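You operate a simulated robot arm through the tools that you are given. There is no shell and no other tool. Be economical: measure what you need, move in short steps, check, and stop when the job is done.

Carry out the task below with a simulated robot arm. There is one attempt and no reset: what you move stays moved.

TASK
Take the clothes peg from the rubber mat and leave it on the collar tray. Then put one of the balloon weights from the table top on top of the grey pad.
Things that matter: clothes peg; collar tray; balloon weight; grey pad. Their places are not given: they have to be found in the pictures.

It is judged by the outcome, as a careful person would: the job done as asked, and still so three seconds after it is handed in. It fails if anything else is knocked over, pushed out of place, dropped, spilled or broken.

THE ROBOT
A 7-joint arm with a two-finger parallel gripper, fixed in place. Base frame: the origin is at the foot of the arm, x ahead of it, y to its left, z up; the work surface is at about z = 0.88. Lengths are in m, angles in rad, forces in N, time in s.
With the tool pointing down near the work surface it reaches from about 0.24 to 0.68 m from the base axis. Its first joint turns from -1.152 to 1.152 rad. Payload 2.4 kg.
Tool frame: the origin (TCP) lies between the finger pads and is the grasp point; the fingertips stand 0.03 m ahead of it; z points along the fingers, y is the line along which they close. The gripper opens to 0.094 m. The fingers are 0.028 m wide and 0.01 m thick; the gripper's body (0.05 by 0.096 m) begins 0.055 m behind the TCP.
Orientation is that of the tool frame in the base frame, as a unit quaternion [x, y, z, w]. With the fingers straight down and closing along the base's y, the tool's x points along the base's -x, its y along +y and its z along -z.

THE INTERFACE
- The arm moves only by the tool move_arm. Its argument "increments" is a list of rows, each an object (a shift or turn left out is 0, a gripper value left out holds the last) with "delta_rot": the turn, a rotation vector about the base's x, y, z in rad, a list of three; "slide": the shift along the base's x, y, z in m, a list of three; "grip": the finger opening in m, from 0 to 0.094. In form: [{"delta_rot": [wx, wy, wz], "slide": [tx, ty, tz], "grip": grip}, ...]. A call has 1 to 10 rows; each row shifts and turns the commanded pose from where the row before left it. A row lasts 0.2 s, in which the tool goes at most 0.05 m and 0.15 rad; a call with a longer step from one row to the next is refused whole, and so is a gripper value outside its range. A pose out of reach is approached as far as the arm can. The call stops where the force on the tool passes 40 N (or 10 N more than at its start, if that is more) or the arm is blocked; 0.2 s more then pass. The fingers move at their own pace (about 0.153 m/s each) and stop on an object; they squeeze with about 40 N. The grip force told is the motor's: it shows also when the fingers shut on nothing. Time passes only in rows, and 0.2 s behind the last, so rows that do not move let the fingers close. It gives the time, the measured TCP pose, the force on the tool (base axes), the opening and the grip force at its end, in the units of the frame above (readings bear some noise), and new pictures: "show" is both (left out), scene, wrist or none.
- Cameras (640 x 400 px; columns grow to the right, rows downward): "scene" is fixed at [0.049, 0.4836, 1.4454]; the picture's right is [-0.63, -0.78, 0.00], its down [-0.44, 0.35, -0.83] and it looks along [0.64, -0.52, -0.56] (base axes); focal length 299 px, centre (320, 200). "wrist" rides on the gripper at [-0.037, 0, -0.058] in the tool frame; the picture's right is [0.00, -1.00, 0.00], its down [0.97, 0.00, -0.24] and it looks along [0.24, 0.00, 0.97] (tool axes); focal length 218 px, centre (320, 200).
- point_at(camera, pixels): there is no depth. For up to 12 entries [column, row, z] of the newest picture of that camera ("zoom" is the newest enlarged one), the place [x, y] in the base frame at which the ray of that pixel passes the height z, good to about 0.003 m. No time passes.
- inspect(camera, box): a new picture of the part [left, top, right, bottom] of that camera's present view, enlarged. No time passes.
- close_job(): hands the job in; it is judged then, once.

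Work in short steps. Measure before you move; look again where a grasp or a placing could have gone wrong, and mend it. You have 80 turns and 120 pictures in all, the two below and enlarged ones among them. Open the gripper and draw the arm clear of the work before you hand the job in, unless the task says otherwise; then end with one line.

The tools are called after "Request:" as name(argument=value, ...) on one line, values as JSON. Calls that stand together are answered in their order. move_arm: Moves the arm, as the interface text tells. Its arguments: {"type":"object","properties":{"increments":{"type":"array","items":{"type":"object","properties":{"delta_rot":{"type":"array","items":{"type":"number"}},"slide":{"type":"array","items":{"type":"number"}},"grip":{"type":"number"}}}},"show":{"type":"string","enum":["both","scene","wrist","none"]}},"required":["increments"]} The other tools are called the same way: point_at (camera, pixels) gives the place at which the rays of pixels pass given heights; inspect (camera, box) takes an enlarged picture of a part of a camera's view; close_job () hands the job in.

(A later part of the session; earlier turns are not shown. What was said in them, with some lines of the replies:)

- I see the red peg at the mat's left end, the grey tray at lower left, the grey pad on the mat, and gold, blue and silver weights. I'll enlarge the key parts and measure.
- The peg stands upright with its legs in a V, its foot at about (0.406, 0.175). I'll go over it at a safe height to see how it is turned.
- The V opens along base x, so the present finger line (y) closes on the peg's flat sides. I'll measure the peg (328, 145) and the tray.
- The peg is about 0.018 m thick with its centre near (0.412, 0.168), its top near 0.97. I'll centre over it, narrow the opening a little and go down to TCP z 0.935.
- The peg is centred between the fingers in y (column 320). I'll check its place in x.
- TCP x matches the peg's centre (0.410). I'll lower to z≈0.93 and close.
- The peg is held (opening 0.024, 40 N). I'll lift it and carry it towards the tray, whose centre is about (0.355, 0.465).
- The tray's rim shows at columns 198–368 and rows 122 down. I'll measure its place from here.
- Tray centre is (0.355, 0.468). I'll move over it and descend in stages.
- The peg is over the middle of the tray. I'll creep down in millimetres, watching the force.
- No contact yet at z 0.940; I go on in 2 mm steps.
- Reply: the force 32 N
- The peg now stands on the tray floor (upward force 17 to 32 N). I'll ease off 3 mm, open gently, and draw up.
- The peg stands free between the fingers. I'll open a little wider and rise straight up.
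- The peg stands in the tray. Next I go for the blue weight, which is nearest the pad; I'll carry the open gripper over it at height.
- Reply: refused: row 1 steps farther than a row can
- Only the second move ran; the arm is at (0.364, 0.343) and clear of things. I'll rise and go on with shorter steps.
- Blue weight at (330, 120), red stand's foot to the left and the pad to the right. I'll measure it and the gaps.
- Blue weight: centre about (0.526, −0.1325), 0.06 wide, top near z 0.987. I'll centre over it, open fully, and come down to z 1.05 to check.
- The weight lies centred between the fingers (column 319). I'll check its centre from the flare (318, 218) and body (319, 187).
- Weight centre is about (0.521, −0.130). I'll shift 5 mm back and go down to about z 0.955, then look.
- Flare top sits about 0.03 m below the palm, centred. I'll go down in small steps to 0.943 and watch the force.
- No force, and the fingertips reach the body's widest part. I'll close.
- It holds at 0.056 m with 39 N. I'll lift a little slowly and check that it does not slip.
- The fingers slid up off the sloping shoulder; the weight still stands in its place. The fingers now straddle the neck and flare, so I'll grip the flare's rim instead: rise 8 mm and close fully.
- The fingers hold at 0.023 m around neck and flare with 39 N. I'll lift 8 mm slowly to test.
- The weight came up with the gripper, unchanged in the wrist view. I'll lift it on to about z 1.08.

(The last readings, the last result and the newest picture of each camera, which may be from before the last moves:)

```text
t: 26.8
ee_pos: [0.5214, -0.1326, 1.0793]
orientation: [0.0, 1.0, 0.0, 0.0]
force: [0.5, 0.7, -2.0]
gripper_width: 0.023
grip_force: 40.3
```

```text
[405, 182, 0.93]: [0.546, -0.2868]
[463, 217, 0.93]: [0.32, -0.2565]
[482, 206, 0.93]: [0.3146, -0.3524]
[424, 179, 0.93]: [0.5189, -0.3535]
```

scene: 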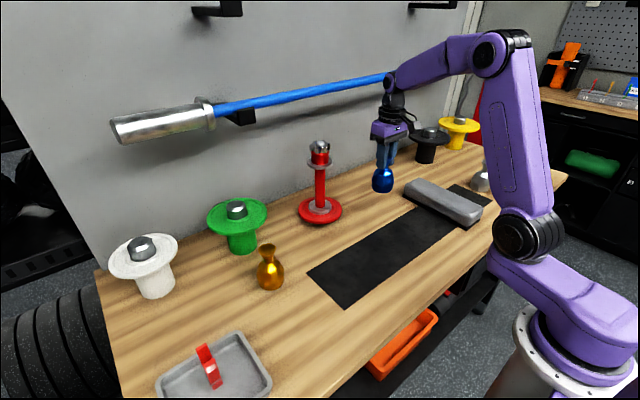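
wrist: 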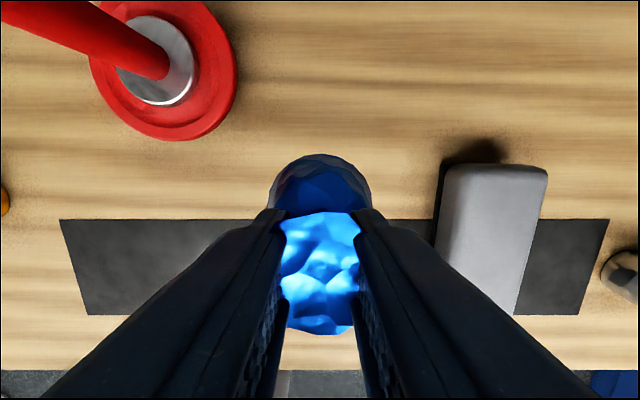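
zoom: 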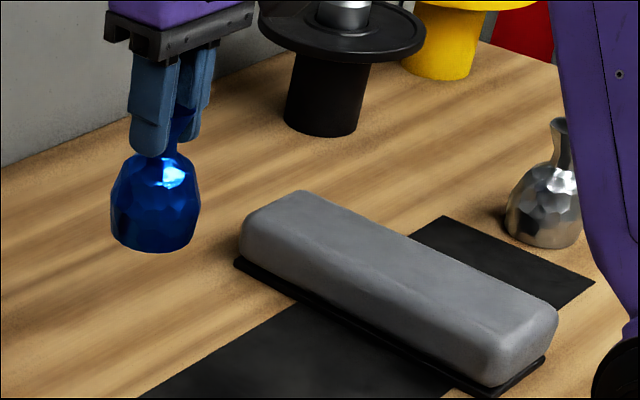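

The weight hangs upright. Pad's top spans about x 0.32–0.53, y −0.355–−0.26, so I aim for (0.43, −0.307).

Request:
move_arm(increments=[{"slide": [-0.01, -0.02, 0.005]}, {"slide": [-0.02, -0.035, 0]}, {"slide": [-0.02, -0.04, 0]}, {"slide": [-0.02, -0.04, 0]}, {"slide": [-0.015, -0.025, 0]}, {"slide": [-0.006, -0.0145, 0]}, {}])

Request:
inspect(camera="scene", box=[380, 130, 508, 230])

Request:
point_at(camera="wrist", pixels=[[270, 110, 0.93], [380, 110, 0.93], [320, 190, 1.0]])

```text
t: 28.4
ee_pos: [0.4289, -0.3061, 1.0837]
orientation: [0.0, 1.0, 0.0, -0.001]
force: [0.5, -0.4, -2.1]
gripper_width: 0.023
grip_force: 40.9
```

scene: 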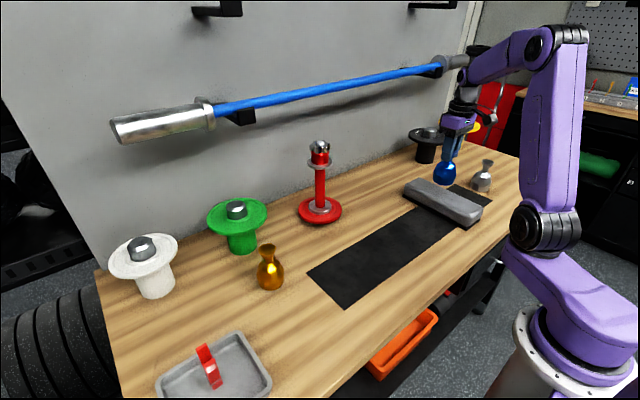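
wrist: 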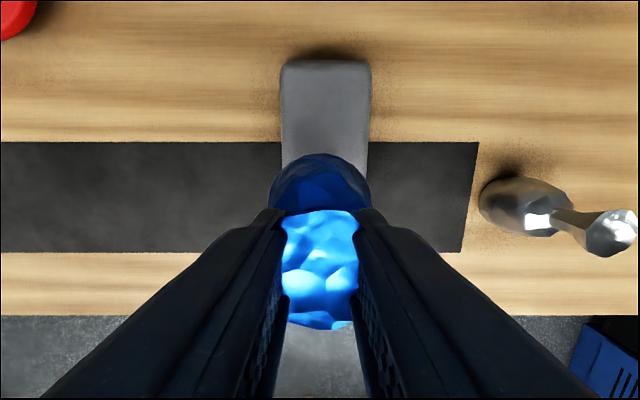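

```text
4.00 times, centred on (444, 180) of scene
```

zoom: 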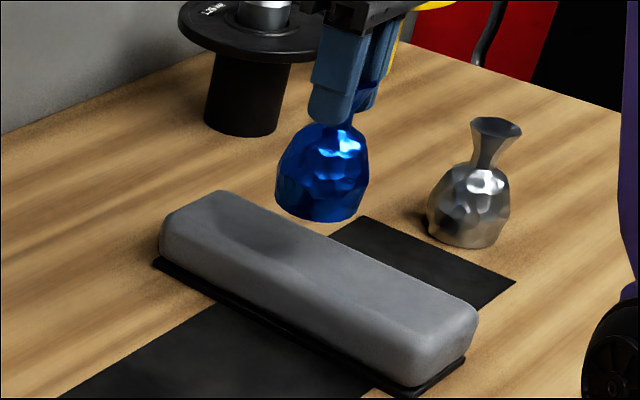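

```text
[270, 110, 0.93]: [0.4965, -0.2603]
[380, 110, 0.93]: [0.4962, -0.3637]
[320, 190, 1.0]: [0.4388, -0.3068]
```

The pad's middle lies at about column 325 (y ≈ −0.311). I'll shift 4 mm and lower to z 1.045.

Request:
move_arm(increments=[{"slide": [0, -0.004, -0.01]}, {"slide": [0, 0, -0.015]}, {"slide": [0, 0, -0.012]}, {}])

Request:
inspect(camera="scene", box=[380, 130, 508, 230])

```text
t: 29.4
ee_pos: [0.4277, -0.3092, 1.0449]
orientation: [-0.001, 1.0, 0.001, 0.001]
force: [-1.0, 0.3, -1.4]
gripper_width: 0.0226
grip_force: 39.9
```

scene: 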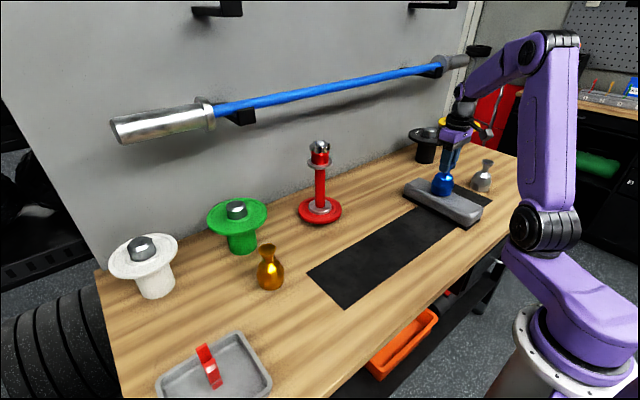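
wrist: 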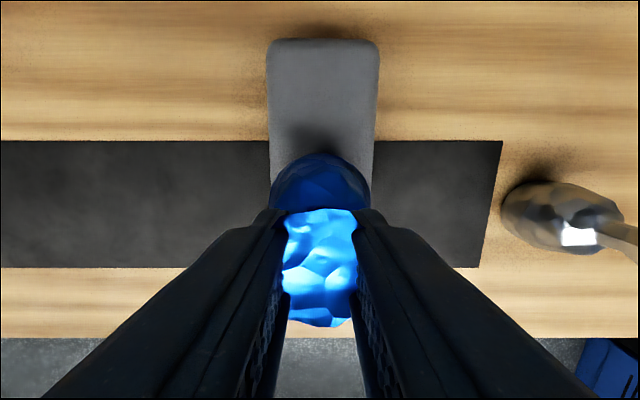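

```text
4.00 times, centred on (444, 180) of scene
```

zoom: 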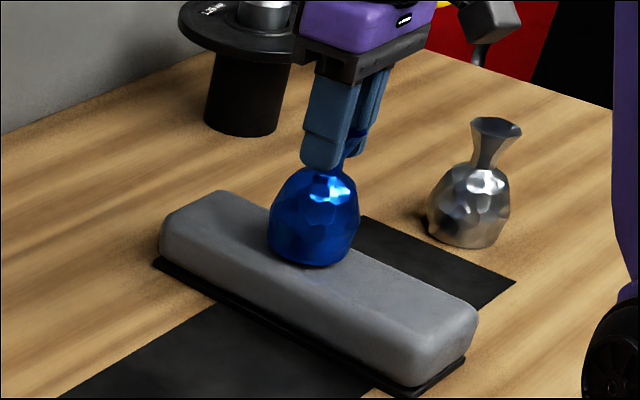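

It is well over the pad. I'll creep down in small steps and watch for contact.

Request:
move_arm(increments=[{"slide": [0, -0.001, -0.004]}, {"slide": [0, 0, -0.002]}, {}], show="none")

Request:
move_arm(increments=[{"slide": [0, 0, -0.003]}, {}], show="none")

Request:
move_arm(increments=[{"slide": [0, 0, -0.002]}, {}], show="scene")

Request:
inspect(camera="scene", box=[380, 130, 508, 230])

```text
t: 30.2
ee_pos: [0.4287, -0.3101, 1.0409]
orientation: [0.0, 1.0, -0.001, 0.0]
force: [-2.9, 2.4, 13.2]
gripper_width: 0.0226
grip_force: 39.9
```

```text
t: 30.8
ee_pos: [0.4294, -0.31, 1.0413]
orientation: [0.0, 1.0, -0.002, 0.002]
force: [-0.5, 1.4, 7.8]
gripper_width: 0.0227
grip_force: 39.8
stopped in row 2: the force on the tool passed its limit (the readings are from after the stop); the commanded pose is now the measured one
```

```text
t: 31.3
ee_pos: [0.4305, -0.3126, 1.0396]
orientation: [0.0, 1.0, -0.004, 0.004]
force: [-1.8, 0.8, 8.1]
gripper_width: 0.0226
grip_force: 39.7
stopped in row 2: the force on the tool passed its limit (the readings are from after the stop); the commanded pose is now the measured one
```

scene: 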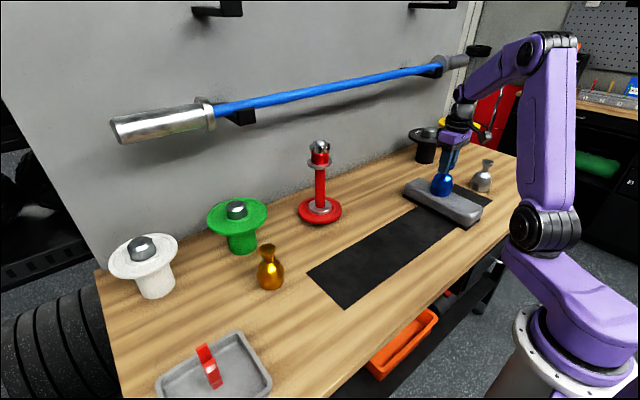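

```text
4.00 times, centred on (444, 180) of scene
```

zoom: 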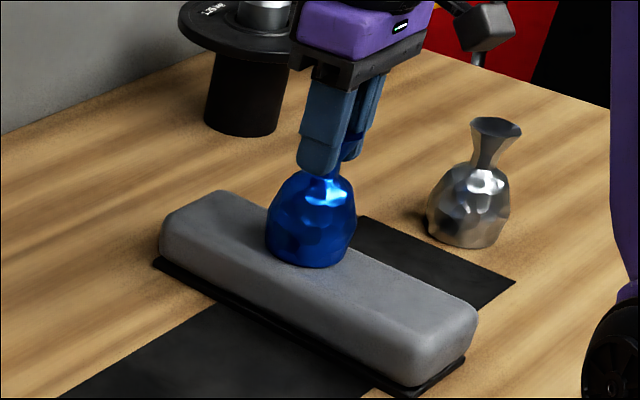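

The weight rests on the pad (8 N up). I'll ease up 1 mm and open gently.

Request:
move_arm(increments=[{"slide": [0, 0, 0.001]}, {}, {"grip": 0.028}, {"grip": 0.036}, {"grip": 0.05}, {"grip": 0.065}, {}])

Request:
inspect(camera="scene", box=[380, 130, 508, 230])

```text
t: 32.9
ee_pos: [0.431, -0.3117, 1.0406]
orientation: [0.0, 1.0, -0.003, 0.003]
force: [0.3, -0.2, 0.4]
gripper_width: 0.0651
grip_force: 0.0
```

scene: 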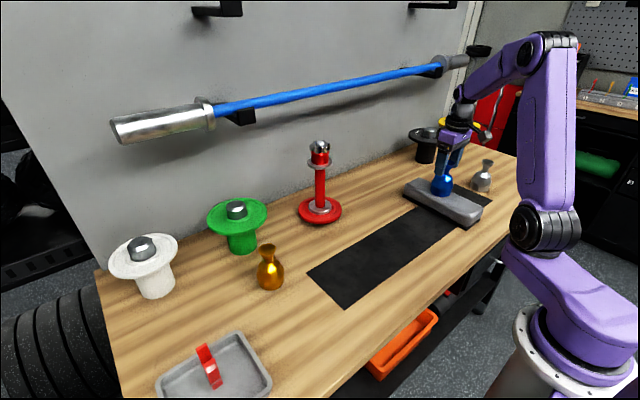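
wrist: 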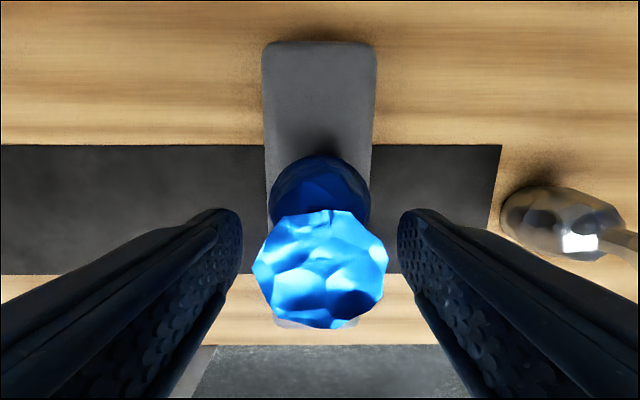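

```text
4.00 times, centred on (444, 180) of scene
```

zoom: 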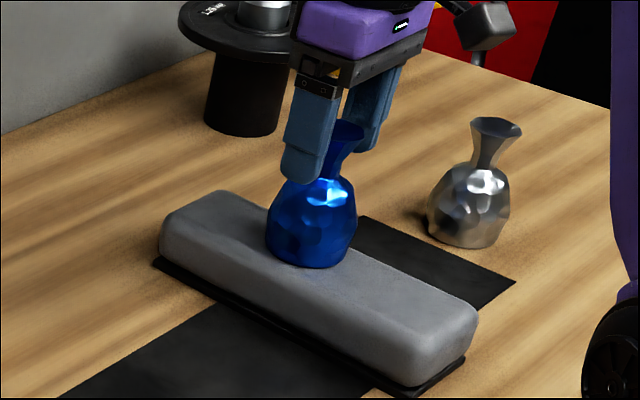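

The weight stands freely on the pad. I'll rise straight up and draw clear.

Request:
move_arm(increments=[{"slide": [0, 0, 0.02]}, {"slide": [0, 0, 0.03]}, {"slide": [0, 0, 0.045]}, {"slide": [0, 0, 0.045]}, {"slide": [-0.015, 0.045, 0]}, {"slide": [-0.015, 0.045, 0]}, {"slide": [-0.015, 0.045, 0]}, {"slide": [-0.015, 0.045, 0]}, {"slide": [-0.015, 0.045, 0]}, {}])

Request:
inspect(camera="scene", box=[380, 130, 508, 230])

```text
t: 35.1
ee_pos: [0.3553, -0.0854, 1.1804]
orientation: [0.0, 1.0, -0.003, 0.004]
force: [-0.2, -0.2, 0.8]
gripper_width: 0.0651
grip_force: 0.1
```

scene: 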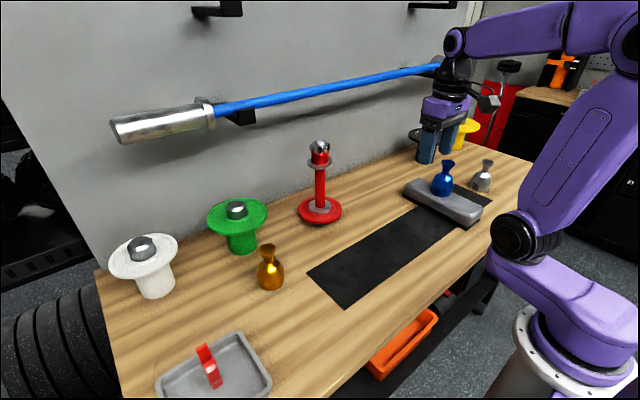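
wrist: 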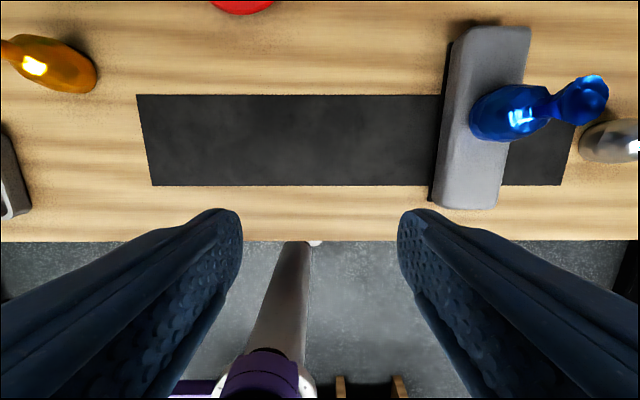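

```text
4.00 times, centred on (444, 180) of scene
```

zoom: 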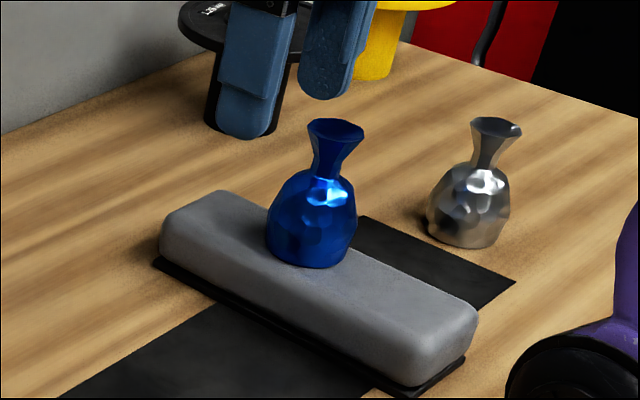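

The peg stands in the tray, the blue weight stands on the pad, the gripper is open and clear, and nothing else has moved. I hand it in.

Request:
close_job()

```text
The job is handed in.
```

The clothes peg is standing in the collar tray and the blue balloon weight is on the grey pad; nothing else was knocked over or moved, and the job is handed in.
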